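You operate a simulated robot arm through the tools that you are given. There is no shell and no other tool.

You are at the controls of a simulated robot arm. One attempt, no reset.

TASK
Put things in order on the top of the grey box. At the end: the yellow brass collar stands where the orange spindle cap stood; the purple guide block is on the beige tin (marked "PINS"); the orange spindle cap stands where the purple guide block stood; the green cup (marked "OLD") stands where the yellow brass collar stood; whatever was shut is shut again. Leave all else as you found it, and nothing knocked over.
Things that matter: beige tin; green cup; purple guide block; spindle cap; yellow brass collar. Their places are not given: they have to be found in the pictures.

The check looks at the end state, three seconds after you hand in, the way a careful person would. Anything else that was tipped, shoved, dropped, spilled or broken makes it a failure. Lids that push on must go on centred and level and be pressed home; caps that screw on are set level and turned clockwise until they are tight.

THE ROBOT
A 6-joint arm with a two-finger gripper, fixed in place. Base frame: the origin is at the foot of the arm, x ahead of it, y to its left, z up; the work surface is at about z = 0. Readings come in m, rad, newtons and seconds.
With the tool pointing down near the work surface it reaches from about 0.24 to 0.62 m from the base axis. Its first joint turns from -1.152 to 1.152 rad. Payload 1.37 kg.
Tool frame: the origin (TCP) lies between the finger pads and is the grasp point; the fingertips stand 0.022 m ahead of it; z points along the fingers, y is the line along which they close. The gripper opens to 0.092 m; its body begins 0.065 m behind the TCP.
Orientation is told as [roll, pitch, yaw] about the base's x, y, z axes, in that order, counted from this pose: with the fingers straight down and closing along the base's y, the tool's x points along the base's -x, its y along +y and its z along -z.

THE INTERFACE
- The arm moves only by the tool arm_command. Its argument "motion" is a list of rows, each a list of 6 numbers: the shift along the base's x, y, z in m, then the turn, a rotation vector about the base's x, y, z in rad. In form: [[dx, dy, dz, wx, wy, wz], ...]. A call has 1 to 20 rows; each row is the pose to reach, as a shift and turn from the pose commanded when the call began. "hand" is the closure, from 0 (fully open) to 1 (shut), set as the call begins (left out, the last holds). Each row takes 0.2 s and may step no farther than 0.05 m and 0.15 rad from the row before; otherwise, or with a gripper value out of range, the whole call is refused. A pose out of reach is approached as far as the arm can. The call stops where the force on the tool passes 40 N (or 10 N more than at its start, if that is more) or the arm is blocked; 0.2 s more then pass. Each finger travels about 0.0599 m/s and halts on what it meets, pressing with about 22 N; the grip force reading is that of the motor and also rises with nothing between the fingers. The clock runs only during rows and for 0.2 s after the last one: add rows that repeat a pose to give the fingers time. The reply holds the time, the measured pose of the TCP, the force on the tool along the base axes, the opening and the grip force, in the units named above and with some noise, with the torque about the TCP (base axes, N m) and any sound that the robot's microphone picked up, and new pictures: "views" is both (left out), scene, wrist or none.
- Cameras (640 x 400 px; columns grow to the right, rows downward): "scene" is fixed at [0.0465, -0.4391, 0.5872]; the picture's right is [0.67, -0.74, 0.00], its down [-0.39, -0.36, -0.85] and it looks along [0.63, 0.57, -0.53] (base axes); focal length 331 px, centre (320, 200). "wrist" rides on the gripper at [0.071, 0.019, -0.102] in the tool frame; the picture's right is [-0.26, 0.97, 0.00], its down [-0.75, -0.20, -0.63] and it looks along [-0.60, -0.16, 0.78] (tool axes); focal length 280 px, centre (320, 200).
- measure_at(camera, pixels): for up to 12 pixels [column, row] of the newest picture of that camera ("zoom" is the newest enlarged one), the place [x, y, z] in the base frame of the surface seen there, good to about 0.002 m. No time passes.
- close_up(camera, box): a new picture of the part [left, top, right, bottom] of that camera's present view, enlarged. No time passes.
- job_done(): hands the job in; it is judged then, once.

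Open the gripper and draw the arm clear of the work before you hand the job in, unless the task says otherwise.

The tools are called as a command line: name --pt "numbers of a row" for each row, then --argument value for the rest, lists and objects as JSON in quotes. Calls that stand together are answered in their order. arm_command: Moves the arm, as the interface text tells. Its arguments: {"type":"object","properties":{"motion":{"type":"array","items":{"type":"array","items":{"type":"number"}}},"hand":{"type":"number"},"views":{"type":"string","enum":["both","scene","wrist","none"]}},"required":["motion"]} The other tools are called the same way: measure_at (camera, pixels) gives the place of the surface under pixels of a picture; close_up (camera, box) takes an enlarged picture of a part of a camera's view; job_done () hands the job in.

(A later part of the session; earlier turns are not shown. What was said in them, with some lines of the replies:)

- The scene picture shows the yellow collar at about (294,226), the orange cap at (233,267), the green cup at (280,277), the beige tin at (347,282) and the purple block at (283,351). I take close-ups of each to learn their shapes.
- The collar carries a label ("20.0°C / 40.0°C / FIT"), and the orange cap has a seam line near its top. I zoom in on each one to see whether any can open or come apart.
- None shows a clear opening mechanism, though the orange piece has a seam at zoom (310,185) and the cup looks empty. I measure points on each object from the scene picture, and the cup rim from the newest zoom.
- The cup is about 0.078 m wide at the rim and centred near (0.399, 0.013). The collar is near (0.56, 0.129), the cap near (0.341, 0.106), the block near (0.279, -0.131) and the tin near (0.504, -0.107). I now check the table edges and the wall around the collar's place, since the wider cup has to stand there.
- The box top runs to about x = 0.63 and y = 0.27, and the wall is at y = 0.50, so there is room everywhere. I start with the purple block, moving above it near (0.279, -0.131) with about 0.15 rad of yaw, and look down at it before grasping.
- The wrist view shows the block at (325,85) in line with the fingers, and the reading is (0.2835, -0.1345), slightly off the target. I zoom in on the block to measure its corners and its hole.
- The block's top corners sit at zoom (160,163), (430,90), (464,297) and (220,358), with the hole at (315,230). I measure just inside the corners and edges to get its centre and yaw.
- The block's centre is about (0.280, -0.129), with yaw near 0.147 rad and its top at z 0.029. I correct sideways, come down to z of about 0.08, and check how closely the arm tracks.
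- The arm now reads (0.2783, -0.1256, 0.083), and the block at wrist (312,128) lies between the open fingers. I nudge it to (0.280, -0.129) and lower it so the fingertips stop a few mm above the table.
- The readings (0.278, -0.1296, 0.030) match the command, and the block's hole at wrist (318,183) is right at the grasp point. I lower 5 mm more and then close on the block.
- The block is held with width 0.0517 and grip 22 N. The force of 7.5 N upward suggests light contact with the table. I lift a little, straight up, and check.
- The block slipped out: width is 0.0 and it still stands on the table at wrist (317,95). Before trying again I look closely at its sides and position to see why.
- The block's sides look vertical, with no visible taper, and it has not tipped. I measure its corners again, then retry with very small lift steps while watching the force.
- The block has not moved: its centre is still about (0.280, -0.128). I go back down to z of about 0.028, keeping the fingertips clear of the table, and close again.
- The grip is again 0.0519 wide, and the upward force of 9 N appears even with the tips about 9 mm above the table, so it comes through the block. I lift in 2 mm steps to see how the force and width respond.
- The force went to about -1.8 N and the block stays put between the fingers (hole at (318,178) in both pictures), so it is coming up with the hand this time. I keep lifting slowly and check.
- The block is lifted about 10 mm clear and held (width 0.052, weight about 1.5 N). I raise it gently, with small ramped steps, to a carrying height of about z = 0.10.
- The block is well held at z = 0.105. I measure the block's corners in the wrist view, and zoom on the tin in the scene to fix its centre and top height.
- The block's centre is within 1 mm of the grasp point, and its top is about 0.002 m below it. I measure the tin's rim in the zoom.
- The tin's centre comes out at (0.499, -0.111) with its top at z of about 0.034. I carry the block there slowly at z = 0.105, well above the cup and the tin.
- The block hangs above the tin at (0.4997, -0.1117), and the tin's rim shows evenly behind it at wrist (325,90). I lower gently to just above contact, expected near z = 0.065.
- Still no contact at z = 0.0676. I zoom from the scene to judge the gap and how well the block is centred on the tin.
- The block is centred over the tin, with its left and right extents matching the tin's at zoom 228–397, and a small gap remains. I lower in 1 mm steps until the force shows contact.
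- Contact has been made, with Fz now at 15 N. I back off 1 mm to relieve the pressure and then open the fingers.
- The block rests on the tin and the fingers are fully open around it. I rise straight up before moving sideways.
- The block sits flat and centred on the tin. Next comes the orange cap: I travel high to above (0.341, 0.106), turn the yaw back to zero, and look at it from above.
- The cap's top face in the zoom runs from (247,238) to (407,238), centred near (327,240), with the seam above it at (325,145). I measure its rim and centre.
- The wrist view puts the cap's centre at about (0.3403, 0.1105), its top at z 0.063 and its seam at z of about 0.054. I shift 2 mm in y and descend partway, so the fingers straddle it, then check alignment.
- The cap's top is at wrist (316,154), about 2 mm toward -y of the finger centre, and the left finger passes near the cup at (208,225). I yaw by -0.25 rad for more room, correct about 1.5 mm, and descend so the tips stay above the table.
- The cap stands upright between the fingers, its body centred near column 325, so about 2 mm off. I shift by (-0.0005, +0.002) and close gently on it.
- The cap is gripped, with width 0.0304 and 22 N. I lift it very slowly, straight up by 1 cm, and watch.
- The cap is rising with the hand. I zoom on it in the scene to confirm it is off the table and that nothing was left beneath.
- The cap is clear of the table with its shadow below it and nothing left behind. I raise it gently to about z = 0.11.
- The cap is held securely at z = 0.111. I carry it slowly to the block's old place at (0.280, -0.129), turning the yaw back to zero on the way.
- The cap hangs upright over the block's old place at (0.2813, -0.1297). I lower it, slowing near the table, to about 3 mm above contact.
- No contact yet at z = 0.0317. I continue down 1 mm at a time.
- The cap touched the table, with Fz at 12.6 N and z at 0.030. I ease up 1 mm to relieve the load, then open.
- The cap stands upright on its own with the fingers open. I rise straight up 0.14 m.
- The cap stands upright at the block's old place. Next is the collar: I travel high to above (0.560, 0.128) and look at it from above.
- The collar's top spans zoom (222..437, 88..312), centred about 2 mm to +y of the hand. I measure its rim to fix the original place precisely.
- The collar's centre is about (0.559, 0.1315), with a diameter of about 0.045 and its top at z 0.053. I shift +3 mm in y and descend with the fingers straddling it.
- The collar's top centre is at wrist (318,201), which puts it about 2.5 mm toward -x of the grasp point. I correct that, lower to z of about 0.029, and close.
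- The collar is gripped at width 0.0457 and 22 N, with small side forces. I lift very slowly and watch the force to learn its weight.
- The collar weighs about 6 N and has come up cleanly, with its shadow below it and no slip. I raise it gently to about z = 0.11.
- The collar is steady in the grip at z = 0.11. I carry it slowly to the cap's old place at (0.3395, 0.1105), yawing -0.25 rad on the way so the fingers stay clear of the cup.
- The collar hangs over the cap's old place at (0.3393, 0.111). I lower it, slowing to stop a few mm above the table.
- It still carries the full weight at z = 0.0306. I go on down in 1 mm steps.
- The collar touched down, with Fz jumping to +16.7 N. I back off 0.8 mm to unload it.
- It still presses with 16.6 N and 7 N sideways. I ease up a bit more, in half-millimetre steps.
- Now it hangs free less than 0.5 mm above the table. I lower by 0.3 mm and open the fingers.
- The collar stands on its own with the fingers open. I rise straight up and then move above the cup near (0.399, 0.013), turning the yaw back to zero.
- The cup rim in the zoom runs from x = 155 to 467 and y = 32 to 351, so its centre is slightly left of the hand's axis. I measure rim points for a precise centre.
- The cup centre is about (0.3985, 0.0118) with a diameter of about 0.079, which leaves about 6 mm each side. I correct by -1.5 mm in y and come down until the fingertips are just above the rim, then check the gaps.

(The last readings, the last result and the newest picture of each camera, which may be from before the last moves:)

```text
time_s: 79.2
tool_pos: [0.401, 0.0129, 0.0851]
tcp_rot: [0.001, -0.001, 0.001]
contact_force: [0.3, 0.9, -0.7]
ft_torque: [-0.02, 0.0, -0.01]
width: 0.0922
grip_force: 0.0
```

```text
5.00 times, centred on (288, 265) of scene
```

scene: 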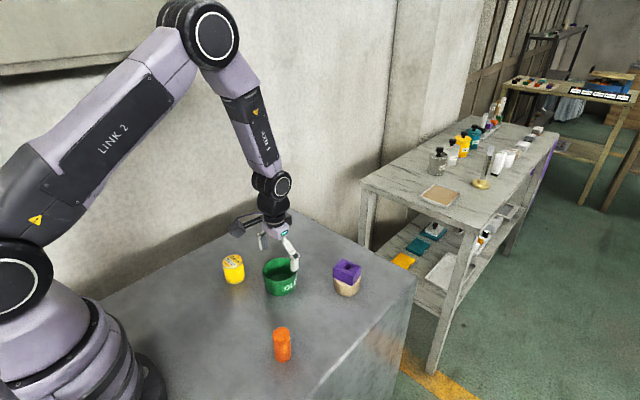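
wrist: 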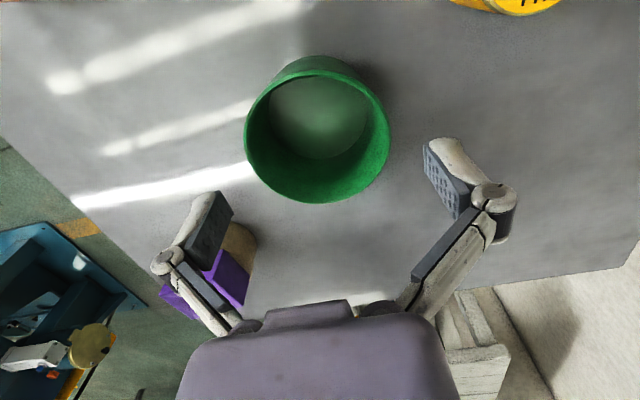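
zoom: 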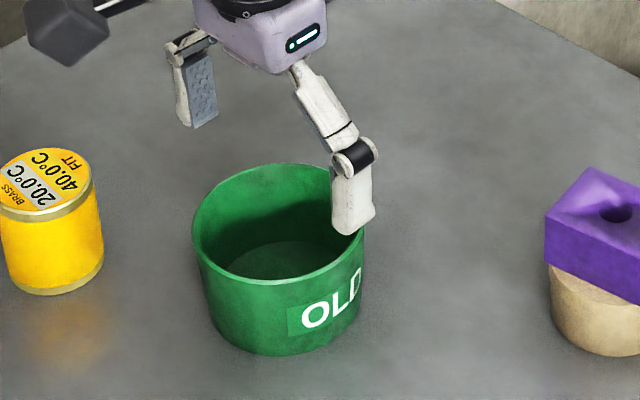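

By my projection the rim should centre at column 320 in the wrist view, but it spans 244–389, so the cup is about 2 mm toward -y. The x alignment is good. I shift -1.9 mm and descend slowly past the rim, watching for contact.

arm_command --pt "0 -0.0019 0 0 0 0" --pt "0 -0.0019 0 0 0 0" --pt "0 -0.0019 -0.006 0 0 0" --pt "0 -0.0019 -0.012 0 0 0" --pt "0 -0.0019 -0.018 0 0 0" --pt "0 -0.0019 -0.018 0 0 0" --hand 0 --views "both"

close_up --camera "scene" --box '[240, 225, 336, 305]'

```text
time_s: 80.6
tool_pos: [0.3994, 0.0094, 0.068]
tcp_rot: [0.001, 0.0, 0.001]
contact_force: [1.0, 0.6, 0.0]
ft_torque: [-0.02, 0.0, -0.02]
width: 0.092
grip_force: 0.0
```

scene: 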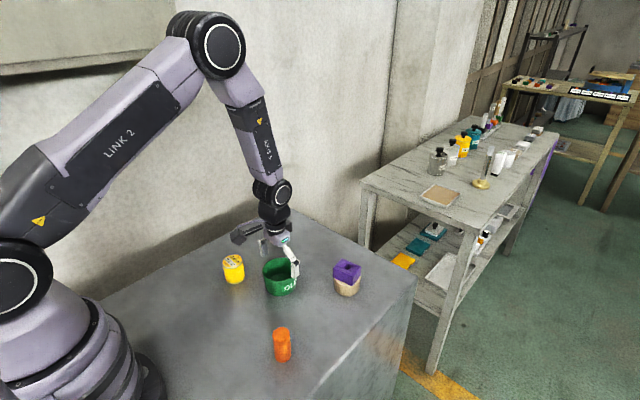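
wrist: 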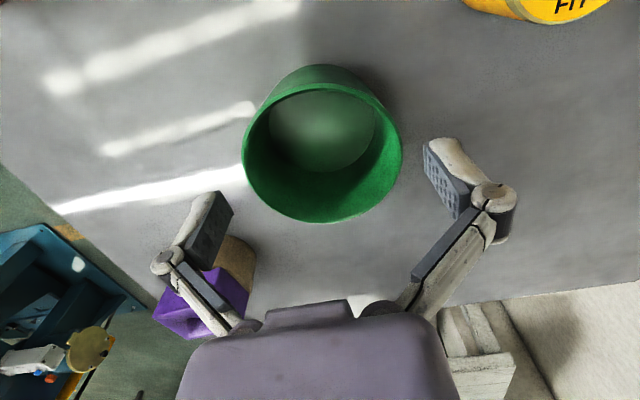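

```text
5.00 times, centred on (288, 265) of scene
```

zoom: 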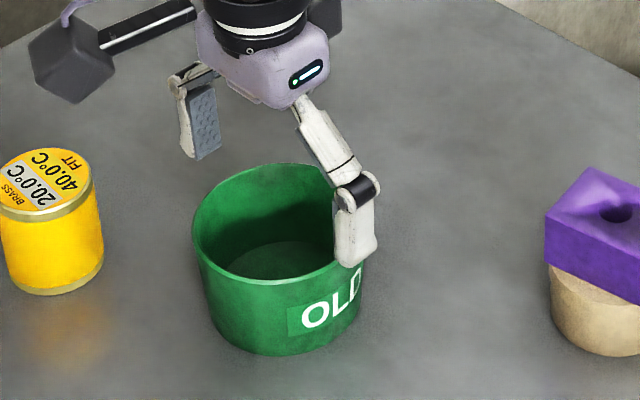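

The rim now spans 242–402 in the wrist view, centred within about 1 mm, and there is no contact force. I nudge +0.7 mm and descend to the grasp height, z of about 0.036.

arm_command --pt "0 0.0007 0 0 0 0" --pt "0 0.0007 -0.006 0 0 0" --pt "0 0.0007 -0.012 0 0 0" --pt "0 0.0007 -0.018 0 0 0" --pt "0 0.0007 -0.024 0 0 0" --pt "0 0.0007 -0.03 0 0 0" --pt "0 0.0007 -0.032 0 0 0" --pt "0 0.0007 -0.032 0 0 0" --hand 0 --views "both"

close_up --camera "scene" --box '[240, 225, 336, 305]'

```text
time_s: 82.4
tool_pos: [0.3994, 0.0095, 0.0373]
tcp_rot: [0.0, -0.001, 0.001]
contact_force: [0.7, 0.2, -0.6]
ft_torque: [0.05, -0.01, 0.0]
width: 0.0919
grip_force: 0.2
```

scene: 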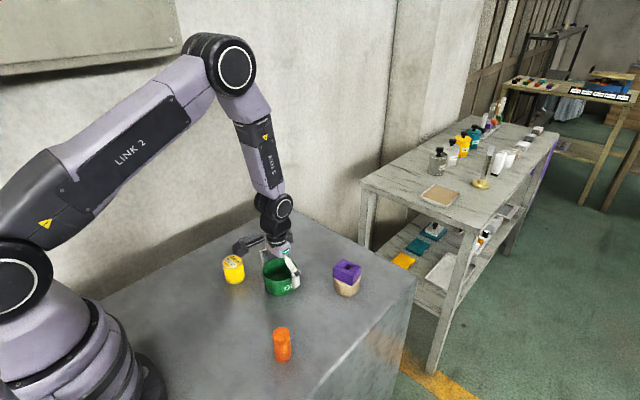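
wrist: 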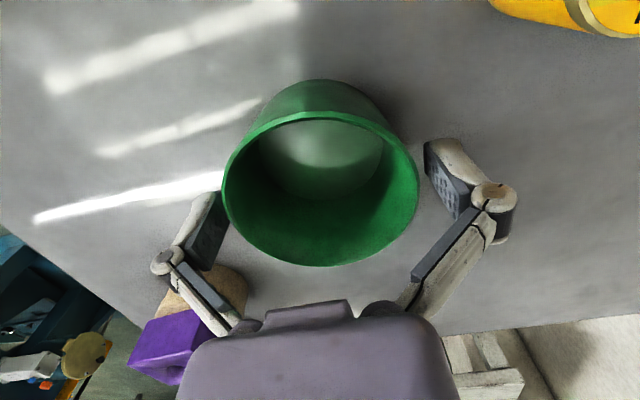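

```text
5.00 times, centred on (288, 265) of scene
```

zoom: 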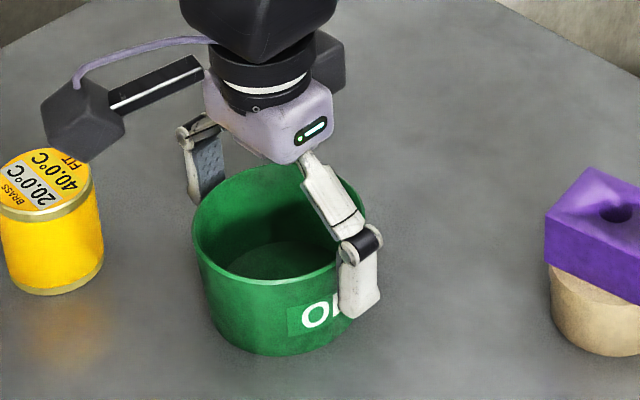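

The cup rim spans 221–419 in the wrist view, exactly centred, and the fingers straddle it without contact. I close on it.

arm_command --pt "0 0 0 0 0 0" --pt "0 0 0 0 0 0" --pt "0 0 0 0 0 0" --pt "0 0 0 0 0 0" --hand 1 --views "both"

close_up --camera "scene" --box '[240, 225, 336, 305]'

```text
time_s: 83.4
tool_pos: [0.3994, 0.0104, 0.0369]
tcp_rot: [0.0, 0.0, -0.001]
contact_force: [-2.1, -1.7, 11.8]
ft_torque: [0.07, 0.11, 0.01]
width: 0.078
grip_force: 22.0
```

scene: 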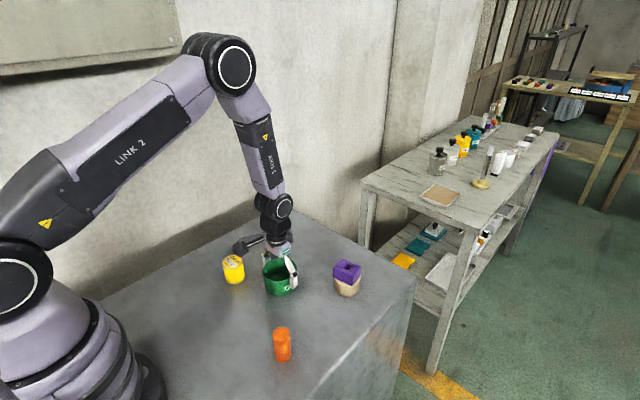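
wrist: 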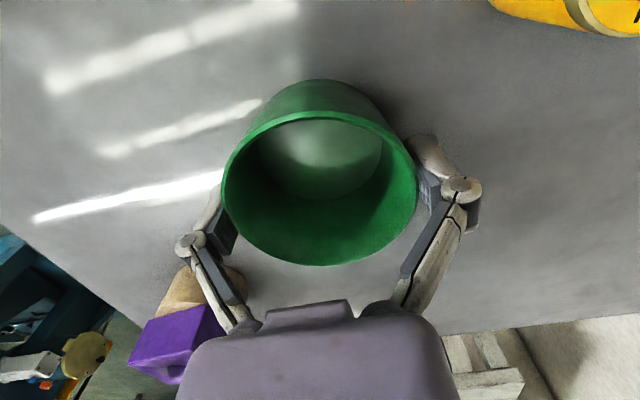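

```text
5.00 times, centred on (288, 265) of scene
```

zoom: 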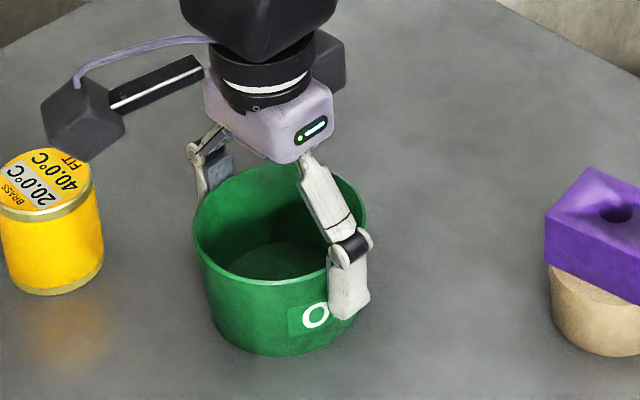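

The cup is gripped at width 0.078 and 22 N. I lift very slowly and watch the force and width.

arm_command --pt "0 0 0.001 0 0 0" --pt "0 0 0.002 0 0 0" --pt "0 0 0.003 0 0 0" --pt "0 0 0.004 0 0 0" --pt "0 0 0.004 0 0 0" --hand 1 --views "wrist"

close_up --camera "scene" --box '[240, 225, 336, 305]'

```text
time_s: 84.6
tool_pos: [0.3993, 0.0115, 0.0407]
tcp_rot: [0.001, 0.001, 0.001]
contact_force: [-0.1, -0.5, -1.7]
ft_torque: [0.03, -0.02, -0.02]
width: 0.0776
grip_force: 22.4
```

wrist: 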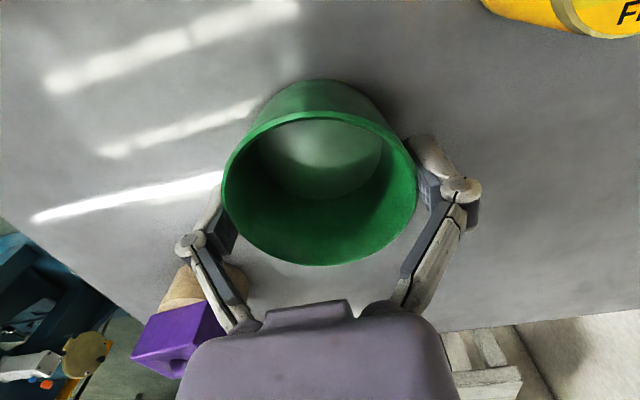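

```text
5.00 times, centred on (288, 265) of scene
```

zoom: 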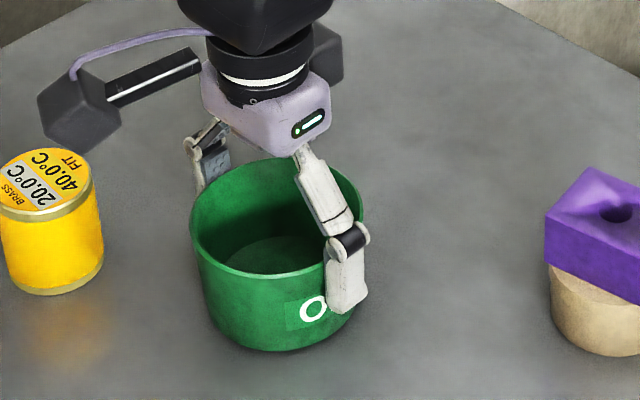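

The cup is off the table with a weight of about 1.7 N, held steady. I raise it gently by 0.07 m.

arm_command --pt "0 0 0.002 0 0 0" --pt "0 0 0.005 0 0 0" --pt "0 0 0.009 0 0 0" --pt "0 0 0.014 0 0 0" --pt "0 0 0.02 0 0 0" --pt "0 0 0.026 0 0 0" --pt "0 0 0.032 0 0 0" --pt "0 0 0.038 0 0 0" --pt "0 0 0.044 0 0 0" --pt "0 0 0.05 0 0 0" --pt "0 0 0.056 0 0 0" --pt "0 0 0.061 0 0 0" --pt "0 0 0.065 0 0 0" --pt "0 0 0.068 0 0 0" --pt "0 0 0.07 0 0 0" --pt "0 0 0.07 0 0 0" --hand 1 --views "both"

```text
time_s: 88.0
tool_pos: [0.398, 0.0106, 0.1103]
tcp_rot: [-0.001, -0.001, 0.001]
contact_force: [0.1, -0.9, -1.2]
ft_torque: [0.0, -0.01, 0.01]
width: 0.078
grip_force: 22.1
```

scene: 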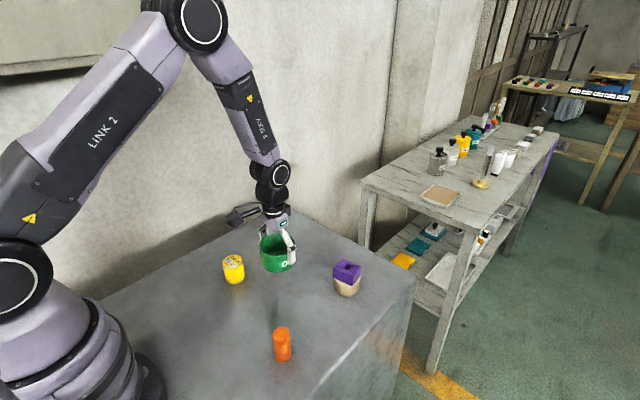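
wrist: 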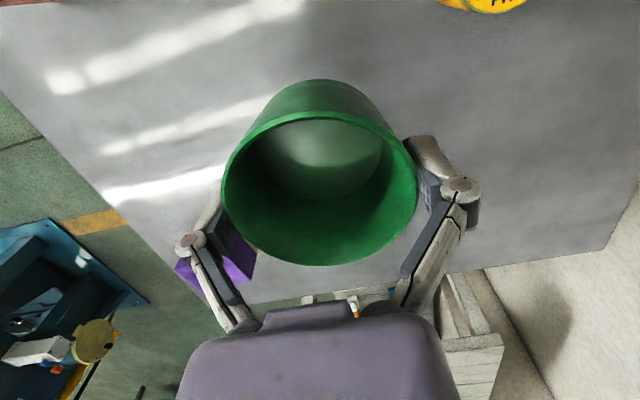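

The cup hangs level at z = 0.11. I carry it slowly to the collar's old place at about (0.559, 0.131).

arm_command --pt "0.0024 0.0018 0 0 0 0" --pt "0.0064 0.0048 0 0 0 0" --pt "0.012 0.0091 0 0 0 0" --pt "0.0191 0.0145 0 0 0 0" --pt "0.0287 0.0217 0 0 0 0" --pt "0.0391 0.0296 0 0 0 0" --pt "0.0494 0.0374 0 0 0 0" --pt "0.0598 0.0453 0 0 0 0" --pt "0.0702 0.0531 0 0 0 0" --pt "0.0805 0.061 0 0 0 0" --pt "0.0909 0.0688 0 0 0 0" --pt "0.1013 0.0766 0 0 0 0" --pt "0.1117 0.0845 0 0 0 0" --pt "0.122 0.0923 0 0 0 0" --pt "0.1316 0.0996 0 0 0 0" --pt "0.1404 0.1062 0 0 0 0" --pt "0.1475 0.1116 0 0 0 0" --pt "0.1531 0.1159 0 0 0 0" --pt "0.1571 0.1189 0 0 0 0" --pt "0.1595 0.1207 0 0 0 0" --hand 1 --views "both"

```text
time_s: 92.2
tool_pos: [0.5583, 0.1305, 0.1103]
tcp_rot: [0.0, 0.002, -0.001]
contact_force: [0.0, 0.0, -0.3]
ft_torque: [-0.04, -0.01, -0.02]
width: 0.0779
grip_force: 22.1
```

scene: 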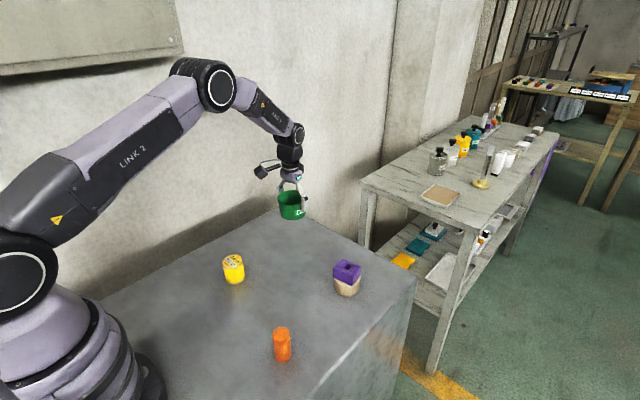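
wrist: 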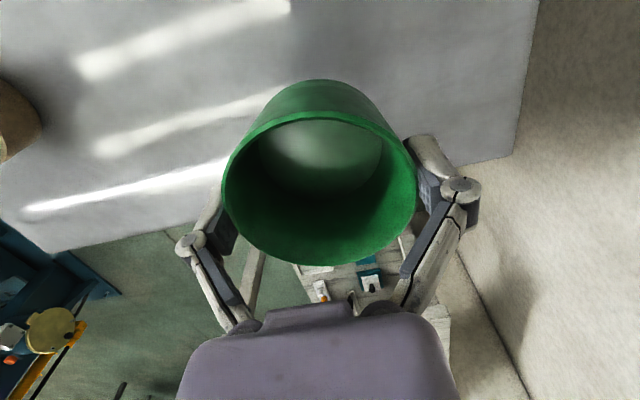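

The cup is over the collar's old place at (0.5583, 0.1305). I lower it to a few mm above the table.

arm_command --pt "0 0 -0.002 0 0 0" --pt "0 0 -0.006 0 0 0" --pt "0 0 -0.012 0 0 0" --pt "0 0 -0.019 0 0 0" --pt "0 0 -0.027 0 0 0" --pt "0 0 -0.035 0 0 0" --pt "0 0 -0.043 0 0 0" --pt "0 0 -0.051 0 0 0" --pt "0 0 -0.058 0 0 0" --pt "0 0 -0.063 0 0 0" --pt "0 0 -0.067 0 0 0" --pt "0 0 -0.069 0 0 0" --pt "0 0 -0.069 0 0 0" --hand 1 --views "none"

arm_command --pt "0 0 -0.001 0 0 0" --pt "0 0 -0.002 0 0 0" --pt "0 0 -0.002 0 0 0" --hand 1 --views "none"

```text
time_s: 95.0
tool_pos: [0.5589, 0.132, 0.0414]
tcp_rot: [-0.002, 0.0, 0.0]
contact_force: [-0.6, 0.2, -0.2]
ft_torque: [0.02, -0.01, 0.0]
width: 0.0779
grip_force: 21.5
```

```text
time_s: 95.8
tool_pos: [0.5571, 0.1311, 0.0403]
tcp_rot: [0.0, 0.0, -0.002]
contact_force: [-0.8, -0.3, -1.7]
ft_torque: [0.03, 0.01, -0.01]
width: 0.0779
grip_force: 22.1
```

There is no contact yet at z of about 0.040. I keep lowering in 1 mm steps.

arm_command --pt "0 0 -0.001 0 0 0" --pt "0 0 -0.001 0 0 0" --hand 1 --views "none"

arm_command --pt "0 0 -0.001 0 0 0" --pt "0 0 -0.001 0 0 0" --hand 1 --views "wrist"

```text
time_s: 96.4
tool_pos: [0.5582, 0.1314, 0.038]
tcp_rot: [0.0, 0.0, 0.0]
contact_force: [-0.4, -0.4, -0.4]
ft_torque: [-0.02, 0.0, -0.02]
width: 0.0781
grip_force: 21.7
```

```text
time_s: 97.0
tool_pos: [0.5584, 0.1308, 0.0379]
tcp_rot: [0.0, -0.001, 0.003]
contact_force: [0.4, -0.1, 0.2]
ft_torque: [-0.02, 0.0, -0.01]
width: 0.0779
grip_force: 22.2
```

wrist: 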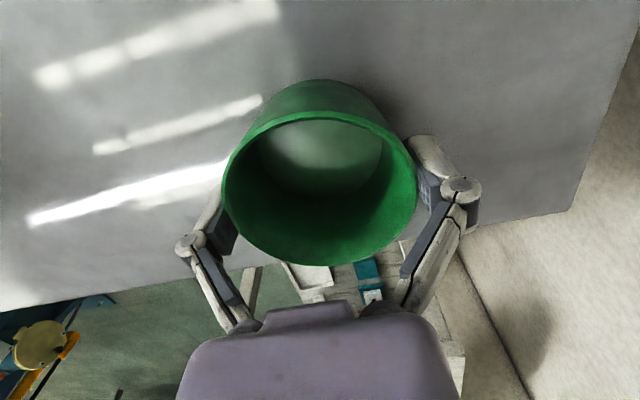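

The force is near zero at z = 0.038, so the cup is at the verge of contact. I lower a further 0.7 mm.

arm_command --pt "0 0 -0.0007 0 0 0" --pt "0 0 -0.0007 0 0 0" --hand 1 --views "none"

```text
time_s: 97.6
tool_pos: [0.5592, 0.1312, 0.0364]
tcp_rot: [0.001, 0.0, -0.001]
contact_force: [-4.5, 0.9, 10.7]
ft_torque: [0.02, 0.16, 0.0]
width: 0.078
grip_force: 22.0
```

Contact, at 10.7 N. I back off 0.5 mm to unload and open the fingers.

arm_command --pt "0 0 0.0005 0 0 0" --pt "0 0 0.0005 0 0 0" --hand 1 --views "none"

arm_command --pt "0 0 0 0 0 0" --pt "0 0 0 0 0 0" --pt "0 0 0 0 0 0" --pt "0 0 0 0 0 0" --hand 0 --views "both"

close_up --camera "scene" --box '[250, 180, 340, 255]'

```text
time_s: 98.2
tool_pos: [0.5581, 0.1309, 0.0372]
tcp_rot: [0.0, 0.0, 0.0]
contact_force: [0.8, 1.4, 1.3]
ft_torque: [0.02, -0.08, 0.01]
width: 0.0777
grip_force: 22.1
```

```text
time_s: 99.2
tool_pos: [0.5585, 0.131, 0.0382]
tcp_rot: [0.0, 0.0, -0.001]
contact_force: [0.0, 0.3, 0.0]
ft_torque: [0.0, 0.0, 0.03]
width: 0.0919
grip_force: 0.0
```

scene: 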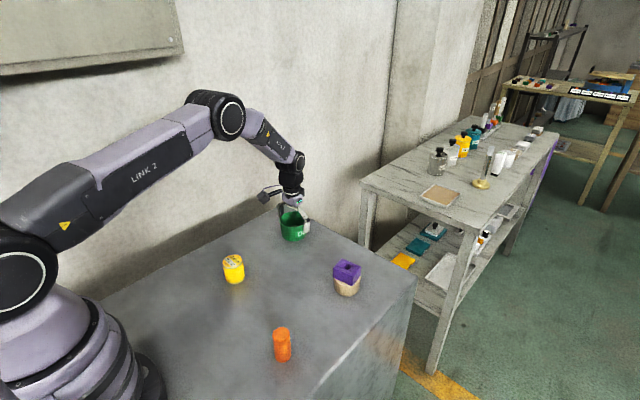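
wrist: 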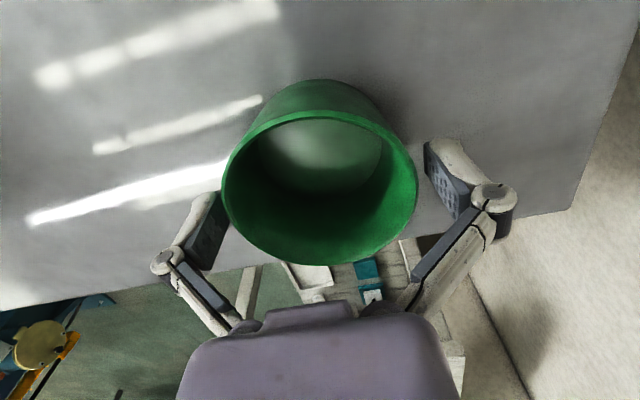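

```text
5.33 times, centred on (295, 218) of scene
```

zoom: 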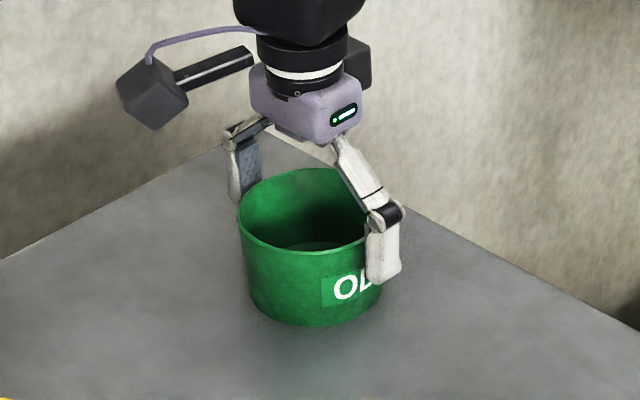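

The cup stands on the table and the fingers are open on both sides. I rise straight up slowly, then back to a height clear of everything.

arm_command --pt "0 0 0.005 0 0 0" --pt "0 0 0.015 0 0 0" --pt "0 0 0.03 0 0 0" --pt "0 0 0.05 0 0 0" --pt "0 0 0.08 0 0 0" --pt "0 0 0.12 0 0 0" --pt "0 0 0.15 0 0 0" --pt "-0.03 -0.01 0.17 0 0 0" --pt "-0.07 -0.025 0.2 0 0 0" --pt "-0.11 -0.045 0.22 0 0 0" --pt "-0.15 -0.065 0.24 0 0 0" --pt "-0.19 -0.08 0.26 0 0 0" --pt "-0.21 -0.085 0.28 0 0 0" --pt "-0.21 -0.085 0.28 0 0 0" --hand 0 --views "both"

close_up --camera "scene" --box '[210, 200, 370, 300]'

close_up --camera "scene" --box '[240, 310, 320, 370]'

```text
refused: row 9 steps farther than a row can; nothing moved
```

```text
4.00 times, centred on (290, 250) of scene
```

zoom: 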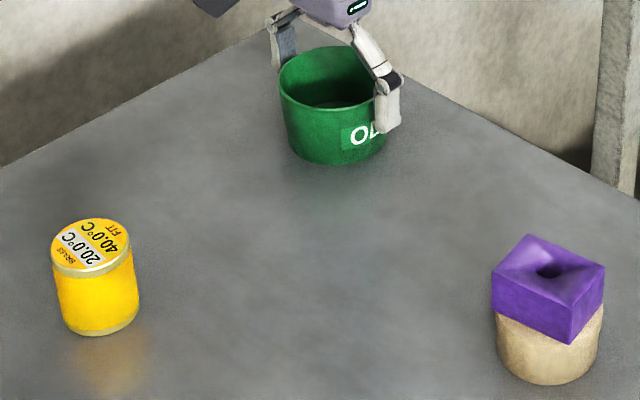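

```text
6.67 times, centred on (280, 340) of scene
```

zoom: 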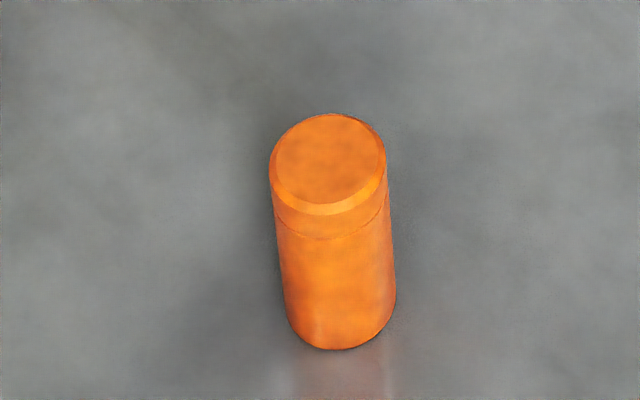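

The call was refused because one row stepped too far, and nothing moved. The cup is still standing between the open fingers, so I redo the rise alone with smaller steps.

arm_command --pt "0 0 0.005 0 0 0" --pt "0 0 0.015 0 0 0" --pt "0 0 0.03 0 0 0" --pt "0 0 0.05 0 0 0" --pt "0 0 0.08 0 0 0" --pt "0 0 0.11 0 0 0" --pt "0 0 0.14 0 0 0" --pt "-0.02 -0.01 0.16 0 0 0" --pt "-0.05 -0.022 0.18 0 0 0" --pt "-0.08 -0.034 0.2 0 0 0" --pt "-0.11 -0.046 0.22 0 0 0" --pt "-0.14 -0.058 0.24 0 0 0" --pt "-0.17 -0.07 0.26 0 0 0" --pt "-0.2 -0.08 0.28 0 0 0" --pt "-0.21 -0.085 0.285 0 0 0" --pt "-0.21 -0.085 0.285 0 0 0" --hand 0 --views "both"

close_up --camera "scene" --box '[210, 200, 370, 300]'

```text
time_s: 102.6
tool_pos: [0.3505, 0.0439, 0.3232]
tcp_rot: [-0.001, 0.001, 0.0]
contact_force: [-0.1, 0.2, 0.4]
ft_torque: [0.0, 0.01, 0.01]
width: 0.0922
grip_force: 0.0
```

scene: 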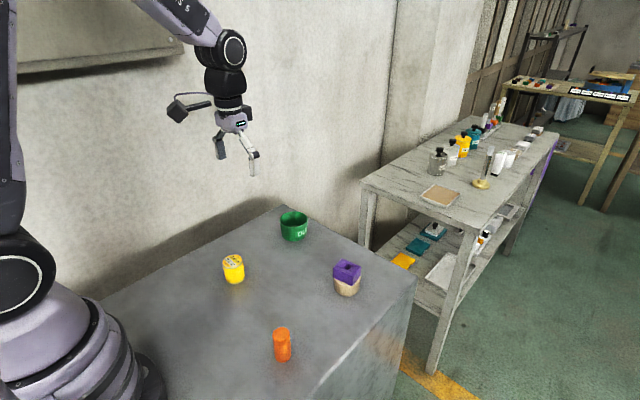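
wrist: 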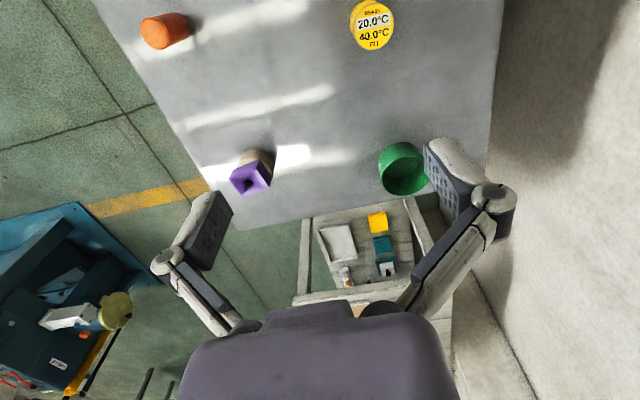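

```text
4.00 times, centred on (290, 250) of scene
```

zoom: 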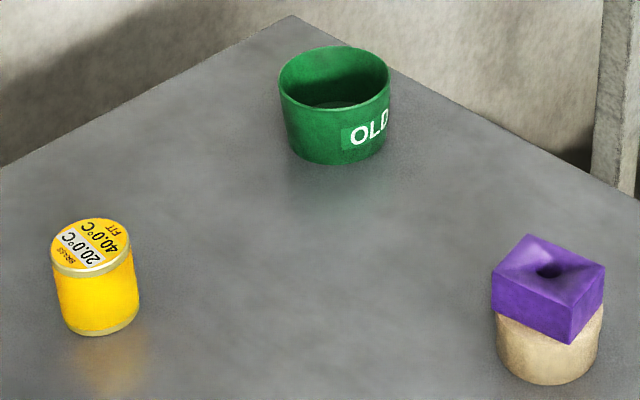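

All four are standing in their new places and the hand is high and clear. I measure the cap, collar, cup and block to compare with the original places before handing in.

measure_at --camera "wrist" --pixels '[[372, 25], [153, 33], [404, 168], [249, 183], [258, 160]]'

measure_at --camera "zoom" --pixels '[[90, 244], [54, 250], [128, 244], [282, 90], [386, 90], [335, 50], [335, 108], [551, 270], [338, 100]]'

measure_at --camera "scene" --pixels '[[282, 333], [276, 333], [288, 332], [282, 329], [282, 337], [282, 361]]'

close_up --camera "wrist" --box '[130, 0, 450, 210]'

```text
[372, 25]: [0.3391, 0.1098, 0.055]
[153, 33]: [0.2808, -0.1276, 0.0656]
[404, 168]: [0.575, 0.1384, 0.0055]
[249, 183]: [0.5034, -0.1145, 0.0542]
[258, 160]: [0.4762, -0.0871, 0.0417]
```

```text
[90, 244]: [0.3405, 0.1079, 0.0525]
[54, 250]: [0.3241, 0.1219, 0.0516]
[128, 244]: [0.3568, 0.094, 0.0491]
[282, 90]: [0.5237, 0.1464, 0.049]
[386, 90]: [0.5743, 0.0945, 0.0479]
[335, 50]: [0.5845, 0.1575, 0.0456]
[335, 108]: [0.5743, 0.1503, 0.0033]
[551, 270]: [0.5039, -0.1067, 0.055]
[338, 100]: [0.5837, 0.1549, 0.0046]
```

```text
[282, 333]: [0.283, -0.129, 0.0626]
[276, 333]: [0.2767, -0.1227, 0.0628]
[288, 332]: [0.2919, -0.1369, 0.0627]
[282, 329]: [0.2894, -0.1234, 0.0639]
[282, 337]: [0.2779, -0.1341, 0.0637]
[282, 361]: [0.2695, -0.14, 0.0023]
```

```text
1.90 times, centred on (290, 105) of wrist
```

zoom: 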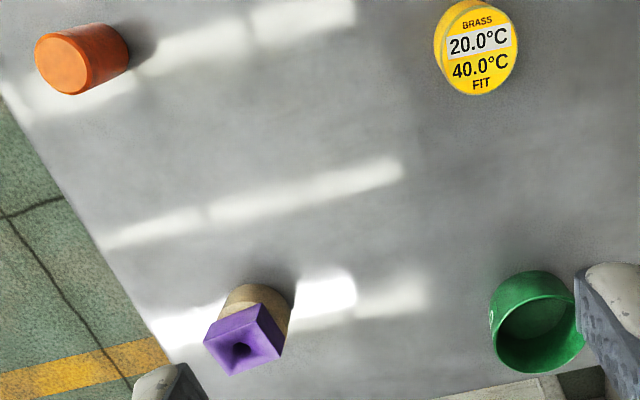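

Everything agrees with the original places. The collar is at about (0.340, 0.109), the cap at (0.282, -0.128) and the cup centred near (0.557, 0.131). The block rests on the tin, which has not moved, nothing was opened, and the gripper is open and clear, so I hand in.

job_done

```text
The job is handed in.
```

I moved all four pieces to their new places, left everything upright, and handed the job in; I don't have the judge's result yet.

| Piece | Now stands | Measured position (x, y, m) |
|---|---|---|
| Yellow brass collar | Where the spindle cap stood | about (0.340, 0.109) |
| Orange spindle cap | Where the guide block stood | about (0.282, -0.128) |
| Green cup "OLD" | Where the brass collar stood | about (0.557, 0.131) |
| Purple guide block | On the beige tin "PINS", roughly centred | about (0.504, -0.11) |

Against where I measured each spot before the moves, every piece is within about 5 mm. The measurements are only good to about 2 mm. The tin did not move, and nothing was opened, so nothing needed shutting.

The guide block slipped out of the first grip. It stayed upright and did not shift, and I picked it up again more slowly. The gripper is open and well clear of the work.
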